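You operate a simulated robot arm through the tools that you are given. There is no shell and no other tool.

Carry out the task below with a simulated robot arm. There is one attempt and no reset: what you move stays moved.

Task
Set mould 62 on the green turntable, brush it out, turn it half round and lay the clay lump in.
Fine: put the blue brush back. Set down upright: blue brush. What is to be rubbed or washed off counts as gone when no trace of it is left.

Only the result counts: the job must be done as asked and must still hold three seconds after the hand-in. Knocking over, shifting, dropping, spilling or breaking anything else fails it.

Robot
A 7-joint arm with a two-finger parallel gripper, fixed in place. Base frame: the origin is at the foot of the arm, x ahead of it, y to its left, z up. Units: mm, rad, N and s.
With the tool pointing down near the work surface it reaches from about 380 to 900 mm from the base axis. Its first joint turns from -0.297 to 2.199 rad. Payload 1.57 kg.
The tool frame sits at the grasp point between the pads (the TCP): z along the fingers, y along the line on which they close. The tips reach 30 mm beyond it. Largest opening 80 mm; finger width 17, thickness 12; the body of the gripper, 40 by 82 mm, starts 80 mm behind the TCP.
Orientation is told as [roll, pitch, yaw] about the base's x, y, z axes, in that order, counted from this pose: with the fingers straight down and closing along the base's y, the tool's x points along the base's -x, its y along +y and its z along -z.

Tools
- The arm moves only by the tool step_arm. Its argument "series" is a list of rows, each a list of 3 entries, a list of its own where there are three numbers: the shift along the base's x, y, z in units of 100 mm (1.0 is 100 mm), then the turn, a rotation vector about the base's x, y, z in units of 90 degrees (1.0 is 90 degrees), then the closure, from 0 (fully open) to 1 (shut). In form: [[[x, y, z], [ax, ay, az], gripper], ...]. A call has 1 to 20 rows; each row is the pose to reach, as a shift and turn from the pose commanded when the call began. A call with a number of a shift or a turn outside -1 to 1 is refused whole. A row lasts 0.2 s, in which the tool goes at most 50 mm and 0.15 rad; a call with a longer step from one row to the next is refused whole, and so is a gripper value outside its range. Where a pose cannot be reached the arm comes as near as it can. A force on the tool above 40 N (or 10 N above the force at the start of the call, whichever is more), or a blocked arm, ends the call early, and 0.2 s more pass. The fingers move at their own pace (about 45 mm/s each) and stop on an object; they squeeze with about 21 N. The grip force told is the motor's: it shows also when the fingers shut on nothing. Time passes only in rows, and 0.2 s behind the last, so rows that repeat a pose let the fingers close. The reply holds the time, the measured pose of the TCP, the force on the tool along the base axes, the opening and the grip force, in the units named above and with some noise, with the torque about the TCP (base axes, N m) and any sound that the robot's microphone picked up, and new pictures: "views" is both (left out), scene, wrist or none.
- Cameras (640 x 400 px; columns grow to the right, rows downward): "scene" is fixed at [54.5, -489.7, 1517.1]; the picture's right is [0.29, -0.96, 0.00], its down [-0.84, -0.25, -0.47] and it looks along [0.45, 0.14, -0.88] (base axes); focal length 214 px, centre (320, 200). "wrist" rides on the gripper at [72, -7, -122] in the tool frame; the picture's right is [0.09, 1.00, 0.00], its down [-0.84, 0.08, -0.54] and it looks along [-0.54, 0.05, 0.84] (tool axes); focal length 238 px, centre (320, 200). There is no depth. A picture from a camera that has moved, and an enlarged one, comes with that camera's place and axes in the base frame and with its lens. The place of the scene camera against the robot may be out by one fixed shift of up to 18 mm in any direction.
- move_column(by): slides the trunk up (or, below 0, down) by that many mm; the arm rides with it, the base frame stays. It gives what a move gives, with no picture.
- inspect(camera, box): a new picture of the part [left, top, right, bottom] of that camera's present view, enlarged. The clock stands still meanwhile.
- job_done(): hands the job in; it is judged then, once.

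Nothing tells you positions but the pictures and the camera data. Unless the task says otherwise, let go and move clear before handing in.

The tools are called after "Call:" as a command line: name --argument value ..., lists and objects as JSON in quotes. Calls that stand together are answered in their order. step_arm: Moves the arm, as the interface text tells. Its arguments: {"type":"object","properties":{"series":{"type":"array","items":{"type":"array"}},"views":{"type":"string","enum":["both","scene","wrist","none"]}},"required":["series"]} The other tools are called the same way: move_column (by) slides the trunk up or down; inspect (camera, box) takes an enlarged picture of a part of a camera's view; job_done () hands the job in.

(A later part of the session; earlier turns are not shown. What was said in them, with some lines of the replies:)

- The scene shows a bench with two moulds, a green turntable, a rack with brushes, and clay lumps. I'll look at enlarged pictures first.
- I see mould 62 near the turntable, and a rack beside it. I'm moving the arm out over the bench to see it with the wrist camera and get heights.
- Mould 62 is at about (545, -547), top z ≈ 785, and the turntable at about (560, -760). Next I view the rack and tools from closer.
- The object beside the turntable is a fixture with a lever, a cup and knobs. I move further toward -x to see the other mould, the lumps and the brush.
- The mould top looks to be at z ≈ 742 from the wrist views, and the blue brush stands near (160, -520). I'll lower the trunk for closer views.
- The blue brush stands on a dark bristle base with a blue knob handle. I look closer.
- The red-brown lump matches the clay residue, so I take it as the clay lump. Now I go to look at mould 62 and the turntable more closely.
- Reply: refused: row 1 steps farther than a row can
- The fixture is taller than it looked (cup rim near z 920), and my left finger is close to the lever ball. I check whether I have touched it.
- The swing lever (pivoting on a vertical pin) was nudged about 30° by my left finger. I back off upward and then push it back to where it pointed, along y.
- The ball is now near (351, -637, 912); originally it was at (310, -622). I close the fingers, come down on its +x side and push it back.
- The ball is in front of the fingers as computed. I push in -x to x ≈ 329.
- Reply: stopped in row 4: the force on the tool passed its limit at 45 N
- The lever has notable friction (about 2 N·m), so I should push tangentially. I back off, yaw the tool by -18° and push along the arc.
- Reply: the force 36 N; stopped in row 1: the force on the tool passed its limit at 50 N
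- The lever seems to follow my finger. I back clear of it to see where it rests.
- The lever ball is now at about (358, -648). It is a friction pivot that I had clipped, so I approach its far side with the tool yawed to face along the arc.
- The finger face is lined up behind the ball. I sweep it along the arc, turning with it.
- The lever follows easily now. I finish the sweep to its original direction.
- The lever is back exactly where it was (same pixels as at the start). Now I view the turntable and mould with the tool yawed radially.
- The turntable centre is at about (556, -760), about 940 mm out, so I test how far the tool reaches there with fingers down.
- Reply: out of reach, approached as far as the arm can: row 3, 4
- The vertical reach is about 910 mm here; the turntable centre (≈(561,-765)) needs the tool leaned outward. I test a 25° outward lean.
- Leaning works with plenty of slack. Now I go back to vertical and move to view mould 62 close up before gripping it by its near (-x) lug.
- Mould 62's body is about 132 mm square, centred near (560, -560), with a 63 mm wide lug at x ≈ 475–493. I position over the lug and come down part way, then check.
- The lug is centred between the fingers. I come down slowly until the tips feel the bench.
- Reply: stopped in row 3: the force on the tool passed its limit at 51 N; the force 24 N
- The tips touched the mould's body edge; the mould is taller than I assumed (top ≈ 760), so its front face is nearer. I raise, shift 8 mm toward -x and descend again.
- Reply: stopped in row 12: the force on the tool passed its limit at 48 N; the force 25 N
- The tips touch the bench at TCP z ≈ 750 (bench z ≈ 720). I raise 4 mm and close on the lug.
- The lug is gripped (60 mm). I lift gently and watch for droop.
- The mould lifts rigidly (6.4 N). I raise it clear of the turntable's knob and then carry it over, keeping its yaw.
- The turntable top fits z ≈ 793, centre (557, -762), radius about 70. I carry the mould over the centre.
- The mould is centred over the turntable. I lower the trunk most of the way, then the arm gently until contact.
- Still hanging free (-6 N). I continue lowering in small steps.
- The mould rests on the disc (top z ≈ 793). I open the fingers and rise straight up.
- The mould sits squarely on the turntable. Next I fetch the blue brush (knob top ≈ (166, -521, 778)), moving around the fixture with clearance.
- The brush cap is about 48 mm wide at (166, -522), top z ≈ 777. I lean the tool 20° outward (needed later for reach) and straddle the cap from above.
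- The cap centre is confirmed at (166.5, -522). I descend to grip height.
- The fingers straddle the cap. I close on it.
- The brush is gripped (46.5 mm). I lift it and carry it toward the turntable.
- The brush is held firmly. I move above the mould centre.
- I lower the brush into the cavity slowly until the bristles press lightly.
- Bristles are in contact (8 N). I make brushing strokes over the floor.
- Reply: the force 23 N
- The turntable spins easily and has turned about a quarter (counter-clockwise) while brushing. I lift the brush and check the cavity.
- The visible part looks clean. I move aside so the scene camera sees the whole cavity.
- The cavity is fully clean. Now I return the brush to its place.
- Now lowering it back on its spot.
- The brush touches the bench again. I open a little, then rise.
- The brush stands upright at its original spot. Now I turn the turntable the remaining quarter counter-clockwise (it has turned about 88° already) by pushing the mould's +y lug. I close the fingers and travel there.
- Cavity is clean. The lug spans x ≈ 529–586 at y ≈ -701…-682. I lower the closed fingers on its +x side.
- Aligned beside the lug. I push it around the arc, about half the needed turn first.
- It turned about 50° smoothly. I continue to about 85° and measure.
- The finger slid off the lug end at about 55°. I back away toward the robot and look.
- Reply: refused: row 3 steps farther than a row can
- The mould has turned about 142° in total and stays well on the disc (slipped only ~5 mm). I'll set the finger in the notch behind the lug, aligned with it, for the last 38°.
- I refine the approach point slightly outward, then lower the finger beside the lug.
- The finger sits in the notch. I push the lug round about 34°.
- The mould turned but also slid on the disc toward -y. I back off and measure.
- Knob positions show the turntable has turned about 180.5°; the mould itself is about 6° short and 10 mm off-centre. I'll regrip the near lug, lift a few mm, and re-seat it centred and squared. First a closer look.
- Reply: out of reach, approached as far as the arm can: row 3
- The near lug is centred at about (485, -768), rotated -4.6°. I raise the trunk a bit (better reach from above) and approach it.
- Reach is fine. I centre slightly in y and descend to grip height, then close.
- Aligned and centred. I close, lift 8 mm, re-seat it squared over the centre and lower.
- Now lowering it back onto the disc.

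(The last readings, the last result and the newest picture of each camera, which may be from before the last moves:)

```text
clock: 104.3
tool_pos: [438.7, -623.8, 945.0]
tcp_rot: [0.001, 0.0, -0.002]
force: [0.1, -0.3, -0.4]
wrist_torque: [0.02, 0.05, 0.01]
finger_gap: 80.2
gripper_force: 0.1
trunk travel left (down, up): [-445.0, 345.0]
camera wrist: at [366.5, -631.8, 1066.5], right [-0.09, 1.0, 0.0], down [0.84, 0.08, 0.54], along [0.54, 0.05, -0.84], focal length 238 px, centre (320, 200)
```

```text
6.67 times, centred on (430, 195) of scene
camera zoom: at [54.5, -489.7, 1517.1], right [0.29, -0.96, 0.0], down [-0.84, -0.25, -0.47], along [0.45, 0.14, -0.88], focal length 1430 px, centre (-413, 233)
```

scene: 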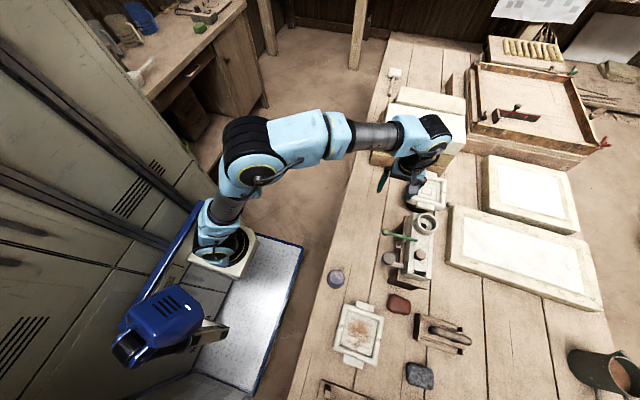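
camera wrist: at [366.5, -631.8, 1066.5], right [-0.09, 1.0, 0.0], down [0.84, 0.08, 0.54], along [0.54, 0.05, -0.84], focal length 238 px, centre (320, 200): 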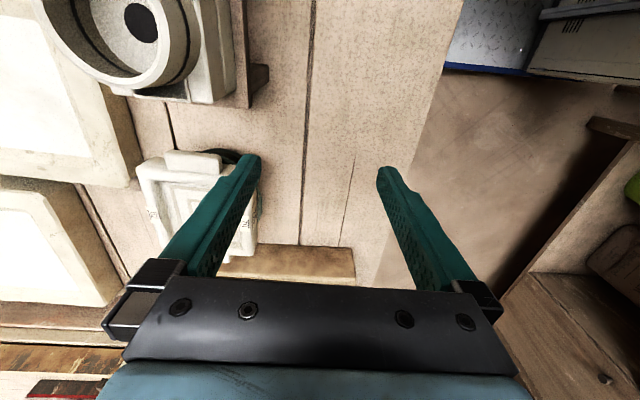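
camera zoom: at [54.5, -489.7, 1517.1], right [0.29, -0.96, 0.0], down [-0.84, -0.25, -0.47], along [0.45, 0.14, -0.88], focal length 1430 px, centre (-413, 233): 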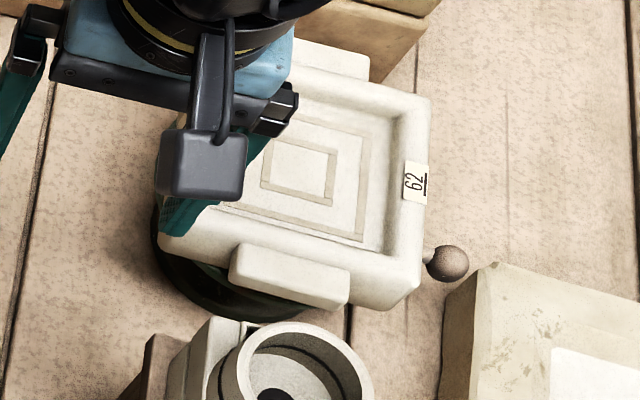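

The mould is now squared and centred. Next I fetch the clay lump near (147, -736), going around the fixture on the robot side.

Call:
step_arm --series '[[[-0.2, 0.4, 0.1], [0, 0, -0.06], 0], [[-0.5, 0.7, 0.15], [0, 0, -0.12], 0], [[-0.85, 1.0, 0.15], [0, 0, -0.18], 0]]' --views "none"

Call:
step_arm --series '[[[-0.4, 0.15, 0], [0, 0, -0.09], 0], [[-0.8, 0.2, 0], [0, 0, -0.18], 0], [[-1, 0.2, 0], [0, 0, -0.27], 0]]' --views "none"

Call:
step_arm --series '[[[-0.4, 0, 0], [0, 0, -0.09], 0], [[-0.8, -0.05, 0], [0, 0, -0.18], 0], [[-1, -0.2, 0], [0, 0, -0.27], 0]]' --views "none"

Call:
step_arm --series '[[[-0.2, -0.4, 0], [0, 0, -0.09], 0], [[-0.3, -0.8, -0.2], [0, 0, -0.155], 0], [[-0.3, -1.0, -0.4], [0, 0, -0.155], 0]]' --views "both"

Call:
inspect --camera "wrist" --box '[200, 80, 440, 280]'

```text
clock: 105.1
tool_pos: [351.9, -525.2, 958.8]
tcp_rot: [0.0, 0.001, -0.285]
force: [0.7, -0.5, 0.3]
wrist_torque: [0.0, -0.01, 0.03]
finger_gap: 80.2
gripper_force: 0.0
trunk travel left (down, up): [-445.0, 345.0]
```

```text
clock: 105.9
tool_pos: [251.6, -506.6, 962.5]
tcp_rot: [-0.002, -0.001, -0.709]
force: [-0.3, -0.1, -0.7]
wrist_torque: [0.01, 0.03, 0.03]
finger_gap: 79.8
gripper_force: 0.1
trunk travel left (down, up): [-445.0, 345.0]
```

```text
clock: 106.7
tool_pos: [150.2, -525.0, 960.2]
tcp_rot: [0.0, 0.0, -1.133]
force: [0.8, 0.1, 0.7]
wrist_torque: [0.0, 0.01, 0.02]
finger_gap: 79.9
gripper_force: 0.0
trunk travel left (down, up): [-445.0, 345.0]
```

```text
clock: 107.5
tool_pos: [122.0, -625.9, 920.2]
tcp_rot: [-0.001, -0.002, -1.377]
force: [-0.1, -0.6, 0.4]
wrist_torque: [-0.01, -0.01, -0.06]
finger_gap: 79.9
gripper_force: 0.0
trunk travel left (down, up): [-445.0, 345.0]
camera wrist: at [102.0, -556.9, 1041.1], right [0.96, 0.28, 0.0], down [0.24, -0.81, 0.54], along [0.15, -0.52, -0.84], focal length 238 px, centre (320, 200)
```

scene: 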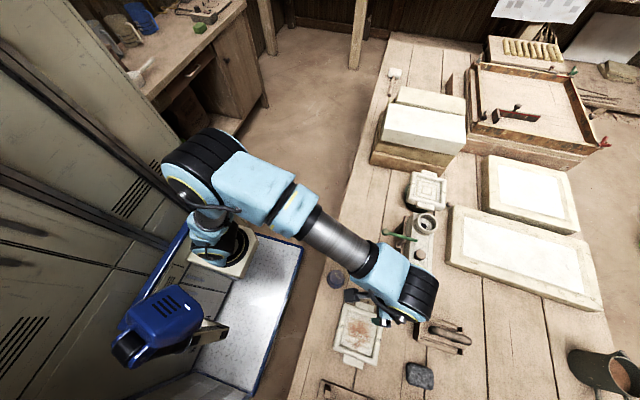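
wrist: 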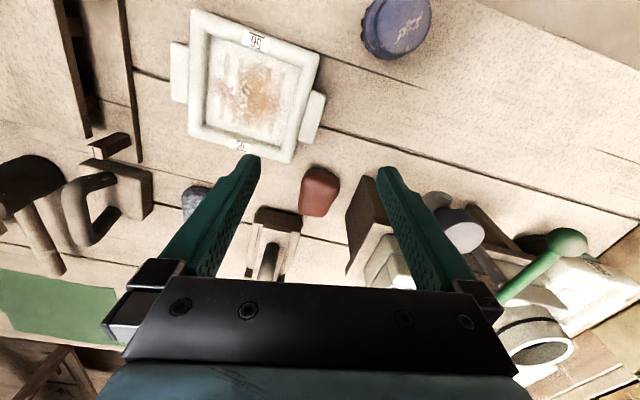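

```text
2.00 times, centred on (320, 180) of wrist
camera zoom: at [102.0, -556.9, 1041.1], right [0.96, 0.28, 0.0], down [0.24, -0.81, 0.54], along [0.15, -0.52, -0.84], focal length 477 px, centre (320, 240)
```

zoom: 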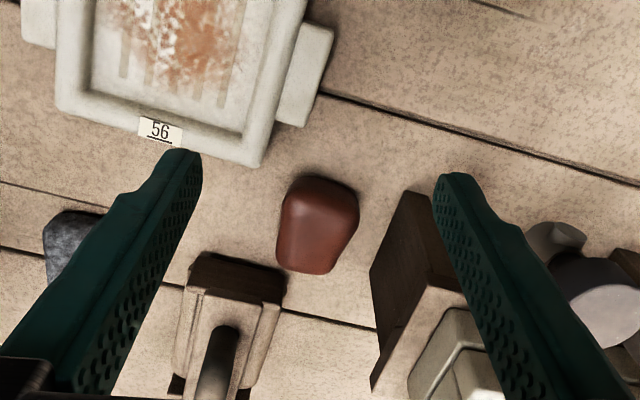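

The clay lump lies along y at about (150, -735), 51 mm wide in x. I yaw to -90°, lean 20° outward, and come above it.

Call:
step_arm --series '[[[0.1, -0.2, 0], [0, 0, -0.06], 0.1], [[0.2, -0.4, 0], [0, 0, -0.1235], 0.2], [[0.285, -0.6, 0], [0, 0, -0.1235], 0.2]]' --views "none"

Call:
step_arm --series '[[[0, -0.15, -0.2], [-0.09, 0, 0], 0.2], [[0, -0.3, -0.5], [-0.18, 0, 0], 0.2], [[0, -0.42, -0.8], [-0.222, 0, 0], 0.2], [[0, -0.42, -0.85], [-0.222, 0, 0], 0.2]]' --views "both"

Call:
inspect --camera "wrist" --box '[200, 40, 440, 240]'

Call:
inspect --camera "scene" --box '[370, 270, 450, 330]'

```text
clock: 108.3
tool_pos: [152.9, -683.6, 919.4]
tcp_rot: [0.0, 0.0, -1.57]
force: [-0.2, 0.2, 0.3]
wrist_torque: [-0.02, 0.01, 0.0]
finger_gap: 63.9
gripper_force: 0.0
trunk travel left (down, up): [-445.0, 345.0]
```

```text
clock: 109.3
tool_pos: [151.2, -727.3, 835.5]
tcp_rot: [-0.001, -0.352, -1.568]
force: [-1.3, 0.2, 0.0]
wrist_torque: [0.01, 0.01, 0.0]
finger_gap: 64.1
gripper_force: 0.0
trunk travel left (down, up): [-445.0, 345.0]
camera wrist: at [144.6, -618.2, 924.5], right [1.0, 0.09, -0.03], down [0.08, -0.6, 0.8], along [0.05, -0.8, -0.6], focal length 238 px, centre (320, 200)
```

scene: 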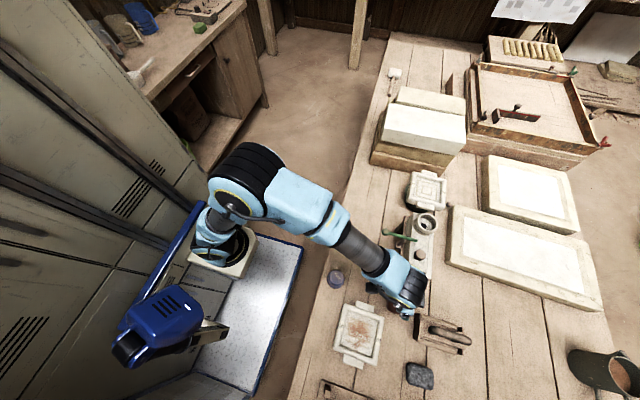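
wrist: 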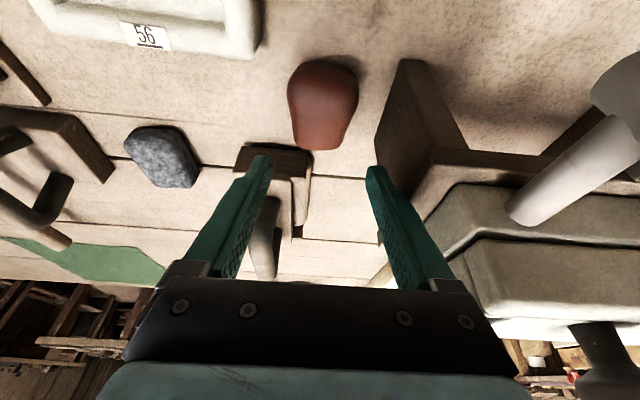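

```text
2.00 times, centred on (320, 140) of wrist
camera zoom: at [144.6, -618.2, 924.5], right [1.0, 0.09, -0.03], down [0.08, -0.6, 0.8], along [0.05, -0.8, -0.6], focal length 477 px, centre (320, 320)
```

zoom: 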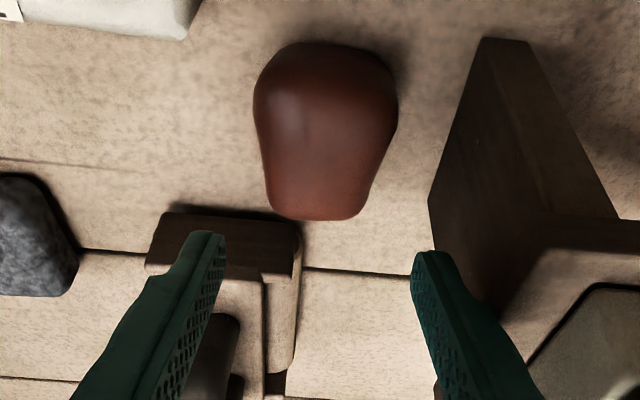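

```text
6.67 times, centred on (410, 300) of scene
camera zoom: at [54.5, -489.7, 1517.1], right [0.29, -0.96, 0.0], down [-0.84, -0.25, -0.47], along [0.45, 0.14, -0.88], focal length 1430 px, centre (-280, -467)
```

zoom: 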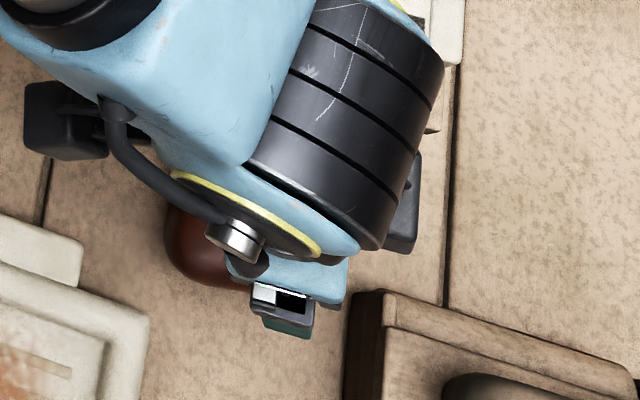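

The lump is centred at about (151, -740). I descend around it with a slightly smaller opening (board to the right).

Call:
step_arm --series '[[[0.0, -0.03, -0.2], [0, 0, 0], 0.22], [[0.0, -0.05, -0.4], [0, 0, 0], 0.22], [[0.0, -0.057, -0.55], [0, 0, 0], 0.22]]' --views "wrist"

Call:
inspect --camera "wrist" --box '[200, 60, 440, 260]'

```text
clock: 110.1
tool_pos: [150.6, -732.4, 779.1]
tcp_rot: [-0.001, -0.35, -1.569]
force: [-0.7, -0.6, 0.8]
wrist_torque: [-0.03, 0.01, 0.03]
finger_gap: 62.6
gripper_force: 0.1
trunk travel left (down, up): [-445.0, 345.0]
camera wrist: at [144.4, -623.5, 868.6], right [1.0, 0.09, -0.03], down [0.08, -0.6, 0.8], along [0.05, -0.79, -0.61], focal length 238 px, centre (320, 200)
```

wrist: 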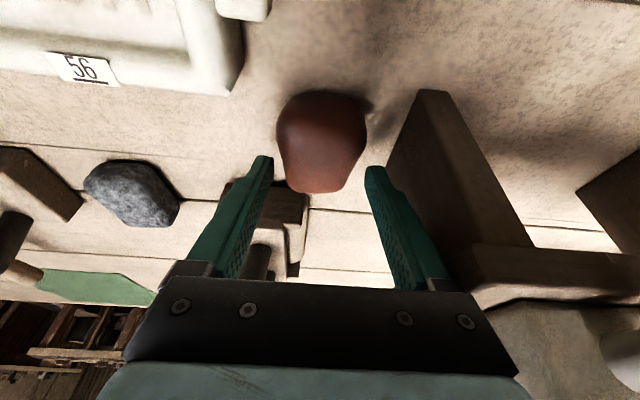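

```text
2.00 times, centred on (320, 160) of wrist
camera zoom: at [144.4, -623.5, 868.6], right [1.0, 0.09, -0.03], down [0.08, -0.6, 0.8], along [0.05, -0.79, -0.61], focal length 477 px, centre (320, 280)
```

zoom: 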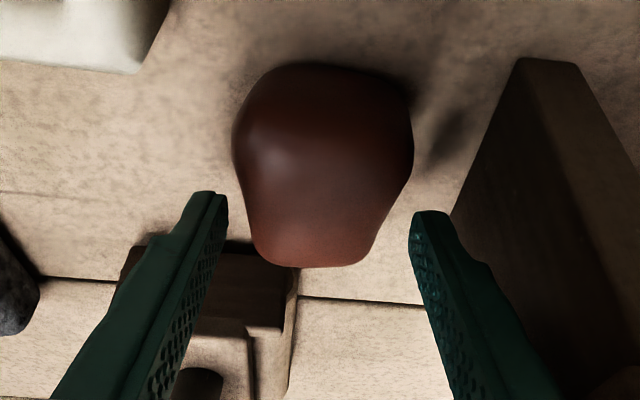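

Lump is centred between the fingers. I widen slightly and go down to grip height, then close.

Call:
step_arm --series '[[[0.005, 0, -0.0], [0, 0, 0], 0.17], [[0.005, 0, -0.09], [0, 0, 0], 0.17], [[0.005, 0, -0.17], [0, 0, 0], 0.17], [[0.005, 0, -0.17], [0, 0, 0], 0.4], [[0.005, 0, -0.17], [0, 0, 0], 0.7], [[0.005, 0, -0.17], [0, 0, 0], 1], [[0.005, 0, -0.17], [0, 0, 0], 1]]' --views "both"

Call:
inspect --camera "wrist" --box '[200, 60, 440, 260]'

```text
clock: 111.7
tool_pos: [152.1, -733.9, 763.6]
tcp_rot: [-0.003, -0.35, -1.568]
force: [-0.9, 0.5, -0.3]
wrist_torque: [-0.07, 0.0, -0.05]
finger_gap: 53.6
gripper_force: 20.5
trunk travel left (down, up): [-445.0, 345.0]
camera wrist: at [145.0, -624.7, 852.9], right [1.0, 0.09, -0.03], down [0.08, -0.6, 0.8], along [0.05, -0.79, -0.61], focal length 238 px, centre (320, 200)
```

scene: 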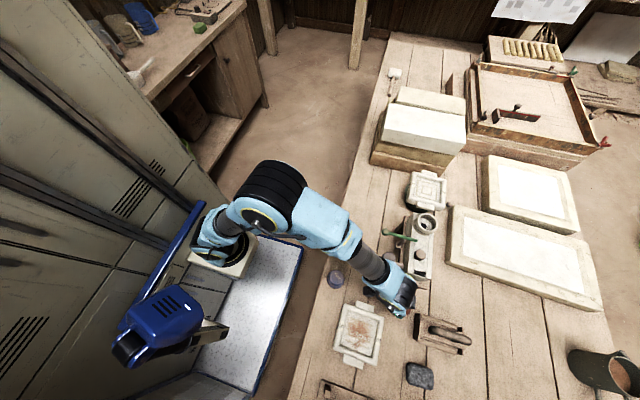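
wrist: 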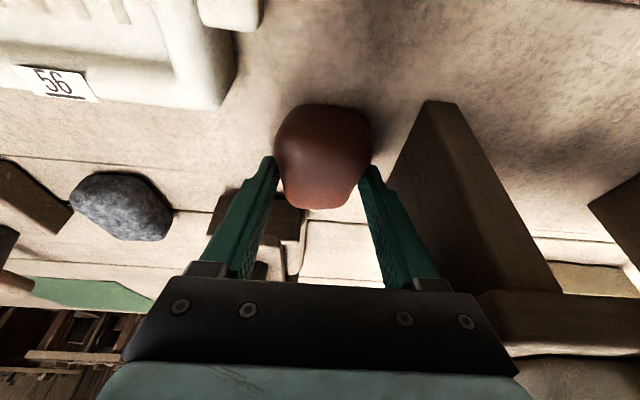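

```text
2.00 times, centred on (320, 160) of wrist
camera zoom: at [145.0, -624.7, 852.9], right [1.0, 0.09, -0.03], down [0.08, -0.6, 0.8], along [0.05, -0.79, -0.61], focal length 477 px, centre (320, 280)
```

zoom: 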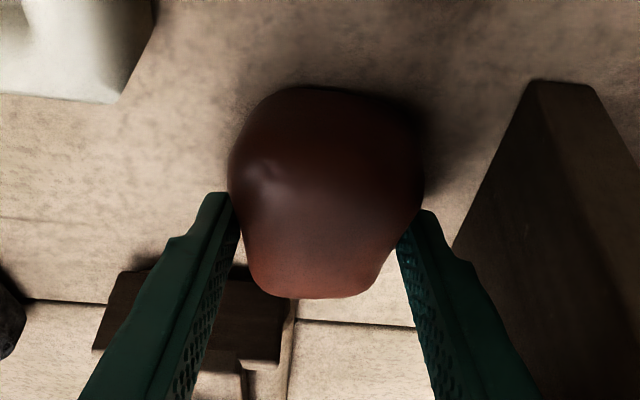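

The lump is gripped (53.6 mm). I lift and check, then carry it round to the mould.

Call:
step_arm --series '[[[0, 0, 0.15], [0, 0, 0], 1], [[0, 0, 0.4], [0, 0, 0], 1], [[0, 0.1, 0.8], [0, 0, 0], 1], [[0, 0.4, 1.0], [0, 0, 0], 1]]' --views "wrist"

Call:
step_arm --series '[[[0, 0.35, 0.3], [0, 0, 0], 1], [[0, 0.7, 0.6], [0, 0, 0], 1], [[0, 1.0, 0.95], [0, 0, 0], 1]]' --views "none"

Call:
step_arm --series '[[[0.35, 0.3, 0], [0, 0, 0], 1], [[0.7, 0.6, 0], [0, 0, 0], 1], [[1.0, 0.8, 0], [0, 0, 0], 1]]' --views "none"

Call:
step_arm --series '[[[0.4, 0.0, 0], [0, 0, 0], 1], [[0.8, 0, 0], [0, 0, 0], 1], [[1.0, 0, 0], [0, 0, 0], 1]]' --views "both"

```text
clock: 112.7
tool_pos: [152.0, -694.2, 864.1]
tcp_rot: [0.0, -0.349, -1.571]
force: [0.1, -0.3, -2.7]
wrist_torque: [0.02, 0.03, 0.02]
finger_gap: 53.3
gripper_force: 21.2
trunk travel left (down, up): [-445.0, 345.0]
camera wrist: at [145.5, -585.6, 953.6], right [1.0, 0.09, -0.03], down [0.08, -0.6, 0.79], along [0.05, -0.79, -0.61], focal length 238 px, centre (320, 200)
```

wrist: 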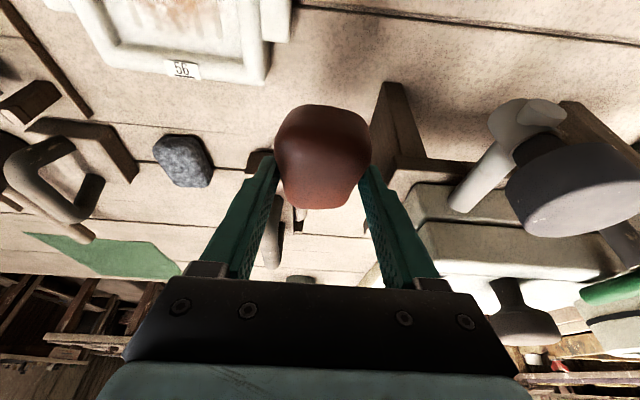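

```text
clock: 113.5
tool_pos: [152.2, -594.5, 960.9]
tcp_rot: [-0.001, -0.347, -1.57]
force: [-0.3, 0.2, -3.4]
wrist_torque: [0.01, -0.02, -0.03]
finger_gap: 53.3
gripper_force: 21.1
trunk travel left (down, up): [-445.0, 345.0]
```

```text
clock: 114.3
tool_pos: [249.9, -514.1, 959.7]
tcp_rot: [-0.002, -0.35, -1.572]
force: [0.1, -0.8, -3.0]
wrist_torque: [0.03, -0.03, 0.01]
finger_gap: 53.2
gripper_force: 21.4
trunk travel left (down, up): [-445.0, 345.0]
```

```text
clock: 115.1
tool_pos: [352.6, -515.8, 958.5]
tcp_rot: [-0.004, -0.349, -1.568]
force: [0.5, 0.2, -2.1]
wrist_torque: [0.05, -0.01, -0.01]
finger_gap: 53.5
gripper_force: 21.2
trunk travel left (down, up): [-445.0, 345.0]
camera wrist: at [345.6, -405.7, 1048.4], right [1.0, 0.09, -0.03], down [0.08, -0.6, 0.8], along [0.05, -0.79, -0.61], focal length 238 px, centre (320, 200)
```

scene: 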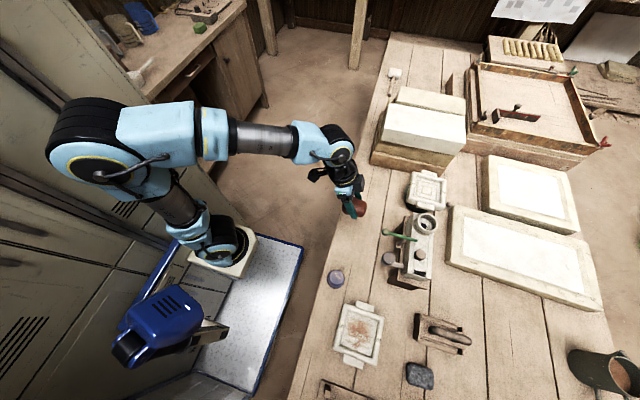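
wrist: 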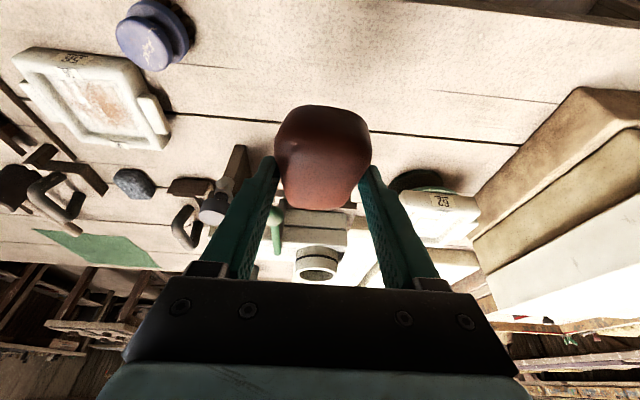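

Lump held well. The mould is visible now, so I check its final placement.

Call:
inspect --camera "scene" --box '[395, 165, 465, 225]'

```text
6.67 times, centred on (430, 195) of scene
camera zoom: at [54.5, -489.7, 1517.1], right [0.29, -0.96, 0.0], down [-0.84, -0.25, -0.47], along [0.45, 0.14, -0.88], focal length 1430 px, centre (-413, 233)
```

zoom: 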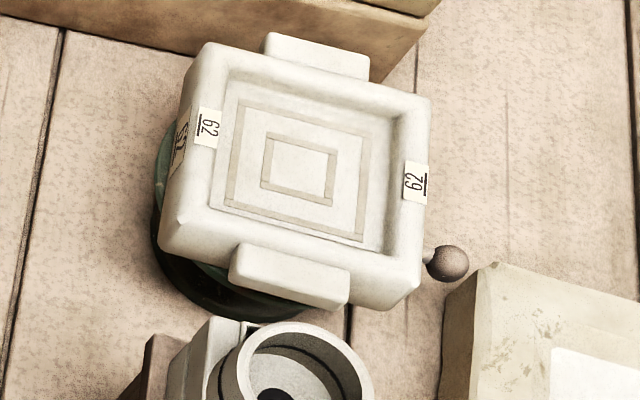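

The mould is at about 178–181° and centred. I carry the lump over the cavity centre.

Call:
step_arm --series '[[[0.35, -0.3, 0], [0, 0, 0], 1], [[0.7, -0.6, 0], [0, 0, 0], 1], [[1.0, -0.85, 0], [0, 0, 0], 1]]' --views "none"

Call:
step_arm --series '[[[0.3, -0.3, 0], [0, 0, 0], 1], [[0.6, -0.6, 0], [0, 0, 0], 1], [[0.8, -0.95, 0], [0, 0, 0], 1]]' --views "none"

Call:
step_arm --series '[[[0.15, -0.3, 0], [0, 0, 0], 1], [[0.28, -0.61, -0.1], [0, 0, 0], 1], [[0.28, -0.61, -0.4], [0, 0, 0], 1]]' --views "both"

Call:
inspect --camera "wrist" --box '[200, 0, 440, 200]'

Call:
inspect --camera "scene" --box '[395, 155, 475, 215]'

```text
clock: 115.9
tool_pos: [450.6, -599.5, 959.8]
tcp_rot: [0.001, -0.35, -1.569]
force: [0.2, 0.0, -2.9]
wrist_torque: [0.0, -0.01, 0.01]
finger_gap: 53.5
gripper_force: 20.9
trunk travel left (down, up): [-445.0, 345.0]
```

```text
clock: 116.7
tool_pos: [530.5, -696.2, 960.0]
tcp_rot: [0.0, -0.348, -1.57]
force: [-0.3, 0.0, -1.4]
wrist_torque: [-0.01, 0.0, 0.01]
finger_gap: 53.6
gripper_force: 21.1
trunk travel left (down, up): [-445.0, 345.0]
```

```text
clock: 117.5
tool_pos: [559.7, -756.9, 917.8]
tcp_rot: [-0.003, -0.35, -1.569]
force: [0.0, 0.0, -2.5]
wrist_torque: [0.01, 0.0, -0.01]
finger_gap: 53.6
gripper_force: 21.3
trunk travel left (down, up): [-445.0, 345.0]
camera wrist: at [551.9, -646.9, 1007.7], right [1.0, 0.09, -0.03], down [0.08, -0.6, 0.8], along [0.05, -0.79, -0.61], focal length 238 px, centre (320, 200)
```

scene: 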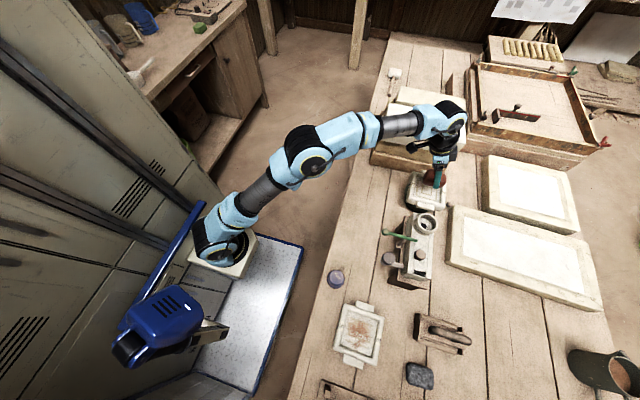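
wrist: 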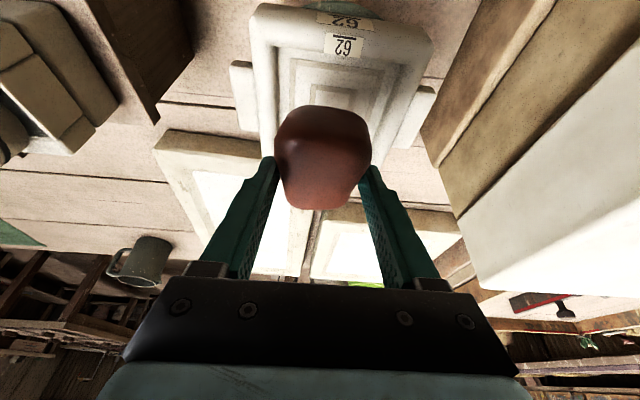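

```text
2.00 times, centred on (320, 100) of wrist
camera zoom: at [551.9, -646.9, 1007.7], right [1.0, 0.09, -0.03], down [0.08, -0.6, 0.8], along [0.05, -0.79, -0.61], focal length 477 px, centre (320, 400)
```

zoom: 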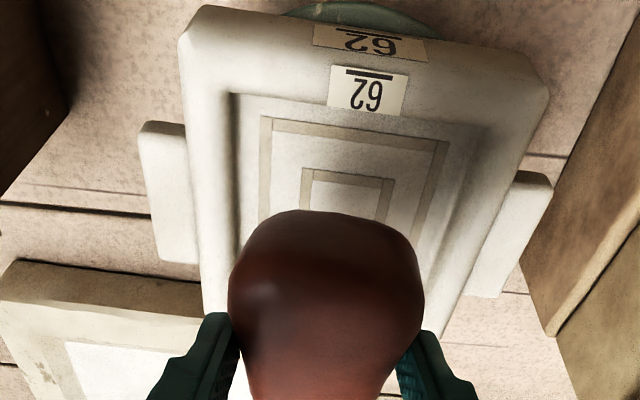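

```text
6.67 times, centred on (435, 185) of scene
camera zoom: at [54.5, -489.7, 1517.1], right [0.29, -0.96, 0.0], down [-0.84, -0.25, -0.47], along [0.45, 0.14, -0.88], focal length 1430 px, centre (-447, 300)
```

zoom: 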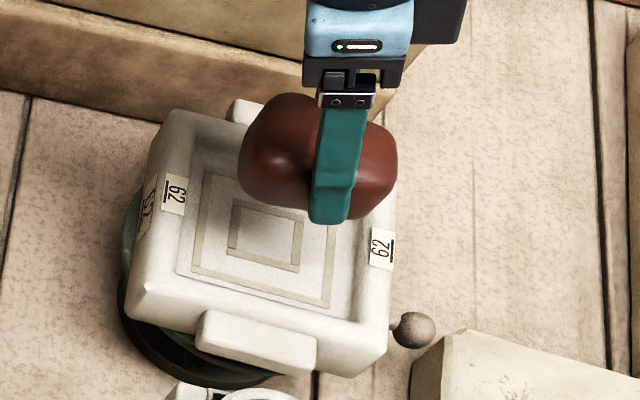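

The cavity centre is nearer x ≈ 565, so I shift 5 mm and lower the lump in.

Call:
step_arm --series '[[[0.045, -0.01, -0.1], [0, 0, 0], 1], [[0.045, -0.01, -0.3], [0, 0, 0], 1], [[0.045, -0.01, -0.45], [0, 0, 0], 1], [[0.045, -0.01, -0.55], [0, 0, 0], 1]]' --views "both"

Call:
inspect --camera "scene" --box '[395, 155, 475, 215]'

Call:
inspect --camera "wrist" --box '[200, 0, 440, 200]'

```text
clock: 118.5
tool_pos: [564.8, -756.6, 863.4]
tcp_rot: [-0.001, -0.35, -1.569]
force: [-1.0, 0.3, -2.1]
wrist_torque: [-0.03, 0.02, 0.0]
finger_gap: 53.4
gripper_force: 20.6
trunk travel left (down, up): [-445.0, 345.0]
camera wrist: at [558.1, -647.0, 953.7], right [1.0, 0.09, -0.03], down [0.08, -0.6, 0.8], along [0.05, -0.79, -0.61], focal length 238 px, centre (320, 200)
```

scene: 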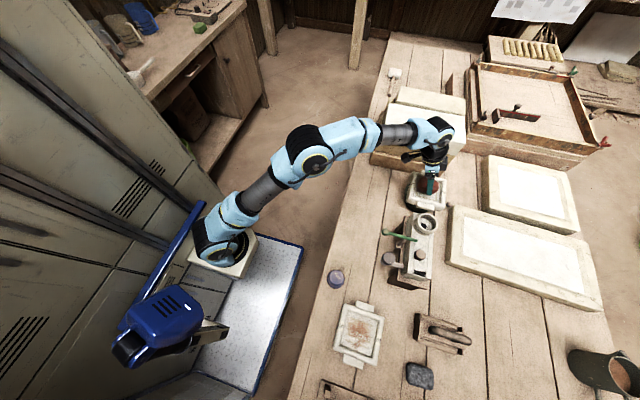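
wrist: 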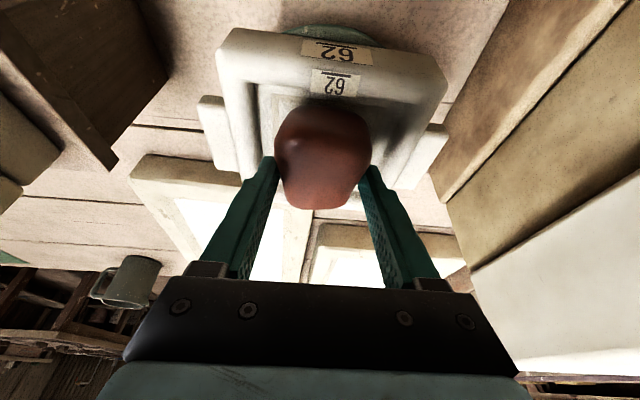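

```text
6.67 times, centred on (435, 185) of scene
camera zoom: at [54.5, -489.7, 1517.1], right [0.29, -0.96, 0.0], down [-0.84, -0.25, -0.47], along [0.45, 0.14, -0.88], focal length 1430 px, centre (-447, 300)
```

zoom: 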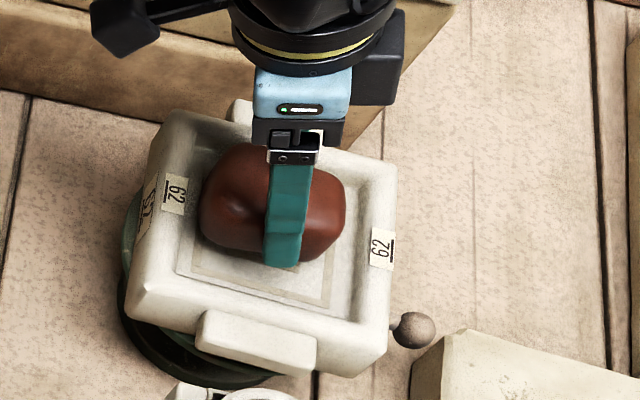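

```text
2.00 times, centred on (320, 100) of wrist
camera zoom: at [558.1, -647.0, 953.7], right [1.0, 0.09, -0.03], down [0.08, -0.6, 0.8], along [0.05, -0.79, -0.61], focal length 477 px, centre (320, 400)
```

zoom: 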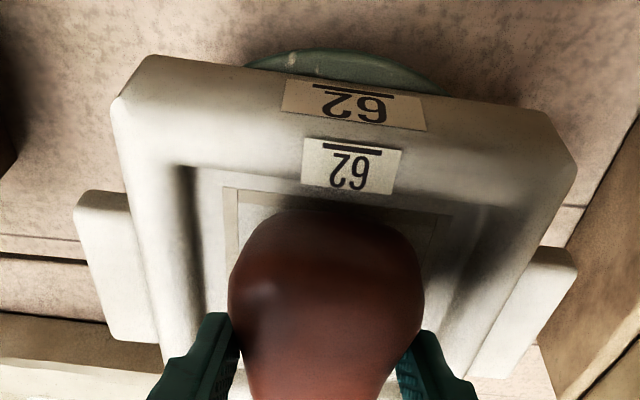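

The lump is centred in the cavity. I lower the last millimetres and feel for the floor.

Call:
step_arm --series '[[[0, 0, -0.02], [0, 0, 0], 1], [[0, 0, -0.04], [0, 0, 0], 1], [[0, 0, -0.06], [0, 0, 0], 1]]' --views "none"

Call:
step_arm --series '[[[0, 0, -0.01], [0, 0, 0], 1], [[0, 0, -0.02], [0, 0, 0], 1]]' --views "none"

Call:
step_arm --series '[[[0, 0, -0.01], [0, 0, 0], 1], [[0, 0, -0.01], [0, 0, 0], 1]]' --views "none"

```text
clock: 119.3
tool_pos: [564.7, -755.1, 857.0]
tcp_rot: [-0.003, -0.347, -1.57]
force: [0.5, 0.3, -4.2]
wrist_torque: [-0.01, -0.01, 0.02]
finger_gap: 53.6
gripper_force: 20.9
trunk travel left (down, up): [-445.0, 345.0]
```

```text
clock: 119.9
tool_pos: [563.6, -755.4, 855.3]
tcp_rot: [-0.002, -0.349, -1.568]
force: [0.0, 0.5, -2.9]
wrist_torque: [0.01, 0.01, 0.0]
finger_gap: 53.2
gripper_force: 20.8
trunk travel left (down, up): [-445.0, 345.0]
```

```text
clock: 120.5
tool_pos: [563.5, -756.1, 854.1]
tcp_rot: [-0.002, -0.351, -1.569]
force: [-0.2, 0.4, -1.9]
wrist_torque: [-0.01, 0.02, 0.02]
finger_gap: 53.4
gripper_force: 20.9
trunk travel left (down, up): [-445.0, 345.0]
```

Call:
step_arm --series '[[[0, 0, -0.01], [0, 0, 0], 1], [[0, 0, -0.01], [0, 0, 0], 1]]' --views "none"

Call:
step_arm --series '[[[0, 0, -0.01], [0, 0, 0], 1], [[0, 0, -0.01], [0, 0, 0], 1]]' --views "wrist"

```text
clock: 121.1
tool_pos: [564.1, -755.0, 853.2]
tcp_rot: [-0.003, -0.35, -1.569]
force: [-0.3, -0.3, -2.2]
wrist_torque: [-0.01, -0.03, -0.01]
finger_gap: 53.4
gripper_force: 21.0
trunk travel left (down, up): [-445.0, 345.0]
```

```text
clock: 121.7
tool_pos: [562.8, -755.9, 851.8]
tcp_rot: [-0.003, -0.349, -1.569]
force: [0.2, -0.1, -0.3]
wrist_torque: [-0.02, -0.03, -0.03]
finger_gap: 53.2
gripper_force: 21.4
trunk travel left (down, up): [-445.0, 345.0]
camera wrist: at [557.1, -647.2, 942.0], right [1.0, 0.09, -0.03], down [0.08, -0.6, 0.8], along [0.05, -0.79, -0.6], focal length 238 px, centre (320, 200)
```

wrist: 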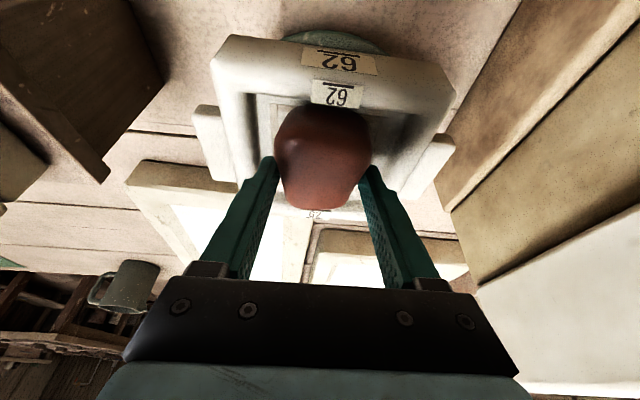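

The weight is taken up by the floor. I open just enough and rise straight up.

Call:
step_arm --series '[[[0, 0, -0.007], [0, 0, 0], 1], [[0, 0, -0.007], [0, 0, 0], 0.3], [[0, 0, -0.007], [0, 0, 0], 0.25], [[0, 0, -0.007], [0, 0, 0], 0.23], [[0, 0, -0.007], [0, 0, 0], 0.23]]' --views "both"

Call:
inspect --camera "wrist" --box '[200, 40, 440, 240]'

```text
clock: 122.9
tool_pos: [563.8, -755.9, 851.8]
tcp_rot: [-0.002, -0.348, -1.57]
force: [0.0, -0.2, -0.3]
wrist_torque: [0.0, 0.0, 0.0]
finger_gap: 61.6
gripper_force: 0.0
trunk travel left (down, up): [-445.0, 345.0]
camera wrist: at [557.4, -647.2, 941.2], right [1.0, 0.09, -0.03], down [0.08, -0.6, 0.8], along [0.05, -0.79, -0.61], focal length 238 px, centre (320, 200)
```

scene: 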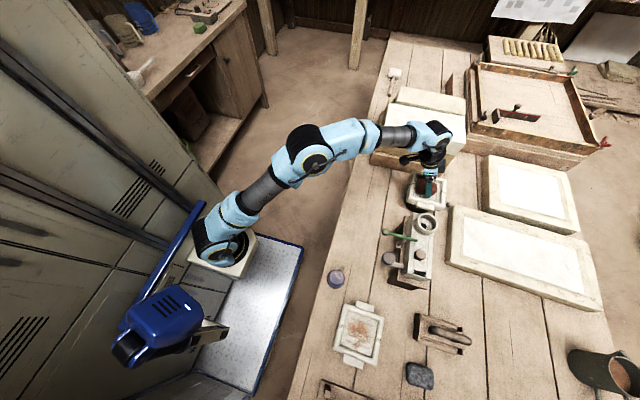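
wrist: 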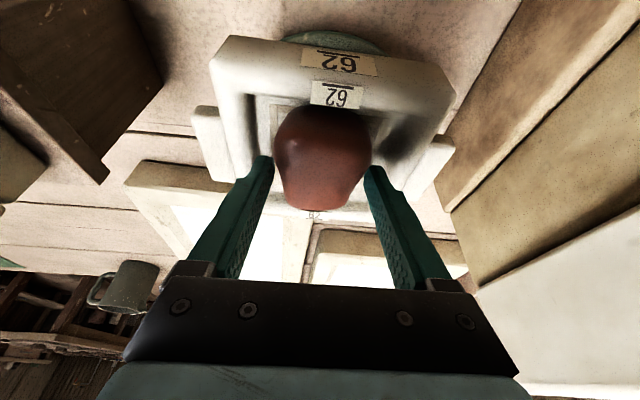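

```text
2.00 times, centred on (320, 140) of wrist
camera zoom: at [557.4, -647.2, 941.2], right [1.0, 0.09, -0.03], down [0.08, -0.6, 0.8], along [0.05, -0.79, -0.61], focal length 477 px, centre (320, 320)
```

zoom: 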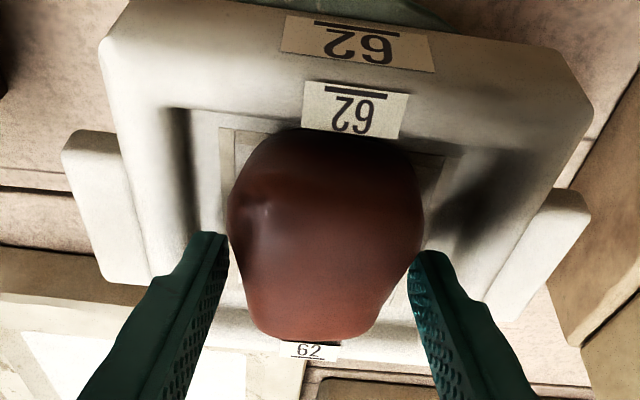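

Fingers are free of the lump. I rise vertically, then retreat.

Call:
step_arm --series '[[[0, 0, 0.1], [0, 0, 0], 0.23], [[0, 0, 0.25], [0, 0, 0], 0.23], [[0, 0, 0.5], [0, 0, 0], 0.23], [[0, 0.2, 0.9], [0, 0, 0], 0.2]]' --views "none"

Call:
step_arm --series '[[[-0.1, 0.4, 0.1], [0, 0, 0], 0.2], [[-0.3, 0.7, 0.1], [0, 0, 0], 0.2], [[-0.5, 1.0, 0.1], [0, 0, 0], 0.2]]' --views "none"

Call:
step_arm --series '[[[-0.2, 0.4, 0.1], [0, 0, 0], 0.2], [[-0.4, 0.8, 0.1], [0, 0, 0], 0.2], [[-0.6, 1.0, 0.1], [0, 0, 0], 0.2]]' --views "both"

Call:
inspect --camera "scene" --box '[375, 165, 475, 265]'

Call:
inspect --camera "scene" --box '[310, 240, 470, 400]'

```text
clock: 123.9
tool_pos: [563.3, -734.4, 943.9]
tcp_rot: [-0.001, -0.347, -1.569]
force: [-0.6, -0.9, 0.1]
wrist_torque: [0.01, 0.0, 0.0]
finger_gap: 64.2
gripper_force: 0.0
trunk travel left (down, up): [-445.0, 345.0]
```

```text
clock: 124.7
tool_pos: [514.8, -634.7, 951.8]
tcp_rot: [-0.001, -0.349, -1.569]
force: [0.6, -0.1, -1.0]
wrist_torque: [-0.03, 0.06, -0.01]
finger_gap: 63.9
gripper_force: 0.0
trunk travel left (down, up): [-445.0, 345.0]
```

```text
clock: 125.5
tool_pos: [453.8, -535.7, 962.2]
tcp_rot: [-0.002, -0.348, -1.569]
force: [0.1, -0.1, 0.1]
wrist_torque: [0.03, 0.01, -0.02]
finger_gap: 63.9
gripper_force: 0.0
trunk travel left (down, up): [-445.0, 345.0]
camera wrist: at [447.2, -426.4, 1052.1], right [1.0, 0.09, -0.03], down [0.08, -0.6, 0.8], along [0.05, -0.79, -0.61], focal length 238 px, centre (320, 200)
```

scene: 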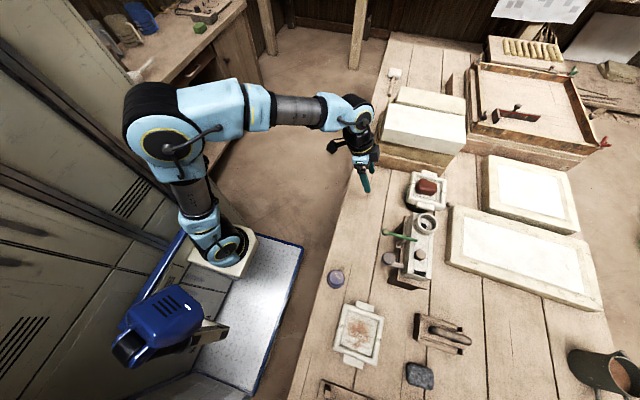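
wrist: 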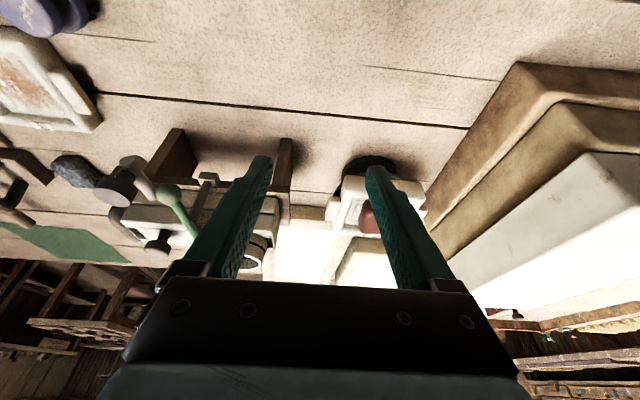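

```text
4.00 times, centred on (425, 215) of scene
camera zoom: at [54.5, -489.7, 1517.1], right [0.29, -0.96, 0.0], down [-0.84, -0.25, -0.47], along [0.45, 0.14, -0.88], focal length 858 px, centre (-100, 140)
```

zoom: 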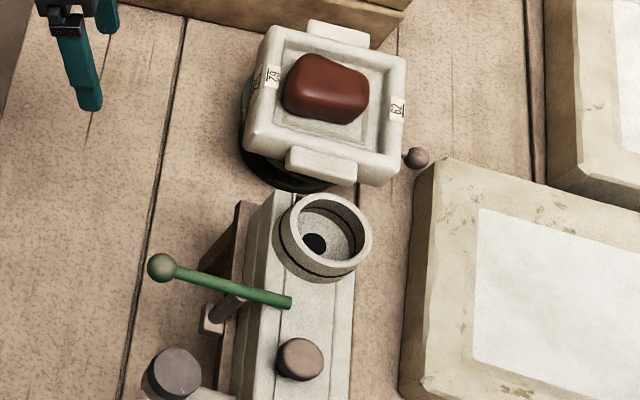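

```text
2.50 times, centred on (390, 320) of scene
camera zoom: at [54.5, -489.7, 1517.1], right [0.29, -0.96, 0.0], down [-0.84, -0.25, -0.47], along [0.45, 0.14, -0.88], focal length 536 px, centre (145, -100)
```

zoom: 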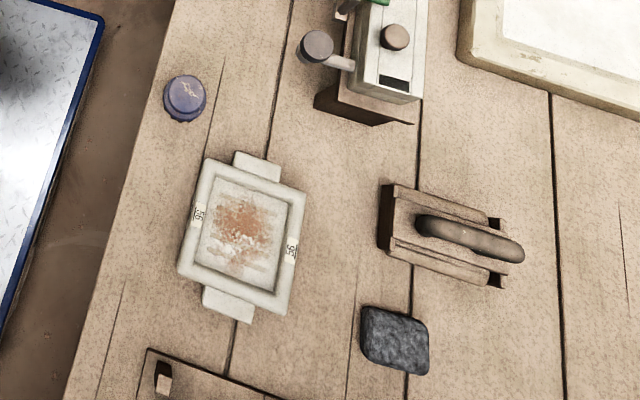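

Everything is in place: mould 62, brushed clean and turned half round, sits on the green turntable with the clay lump in it. The blue brush stands upright in its original spot, and the lever I nudged early on is back where it was. The hand is empty and clear, so I hand in.

Call:
job_done

```text
The job is handed in.
```

I've handed the job in. Mould 62 is on the green turntable, brushed out and turned half round, and the clay lump is lying in it.

- **Turn:** The turntable spun about a quarter turn while I was brushing, so I pushed it the rest of the way. The mould slid and twisted slightly during that push. I regripped it by its lug, lifted it about 10 mm and set it down straight. By my measurements the mould ended about 178° round from where it started and the turntable about 181°. The mould sits within a few millimetres of the centre.
- **Cleaning:** I saw no residue in the cavity before the clay went in.
- **Blue brush:** It is back on its original spot, standing upright.
- **Clay lump:** I took the red-brown lump to be the clay, because it matches the residue in the moulds. I left the dark grey lump alone.
- **Bump to the fixture:** Early on I knocked the green lever on the fixture beside the turntable. While trying to push it back I moved it further, to more than 50°. I then returned it, and its ends line up with their starting positions in the picture. If moving it at all counts against the job, that is the risk.

I also touched the edge of mould 62 while lining up the first grip. Nothing else looked disturbed in the last pictures.
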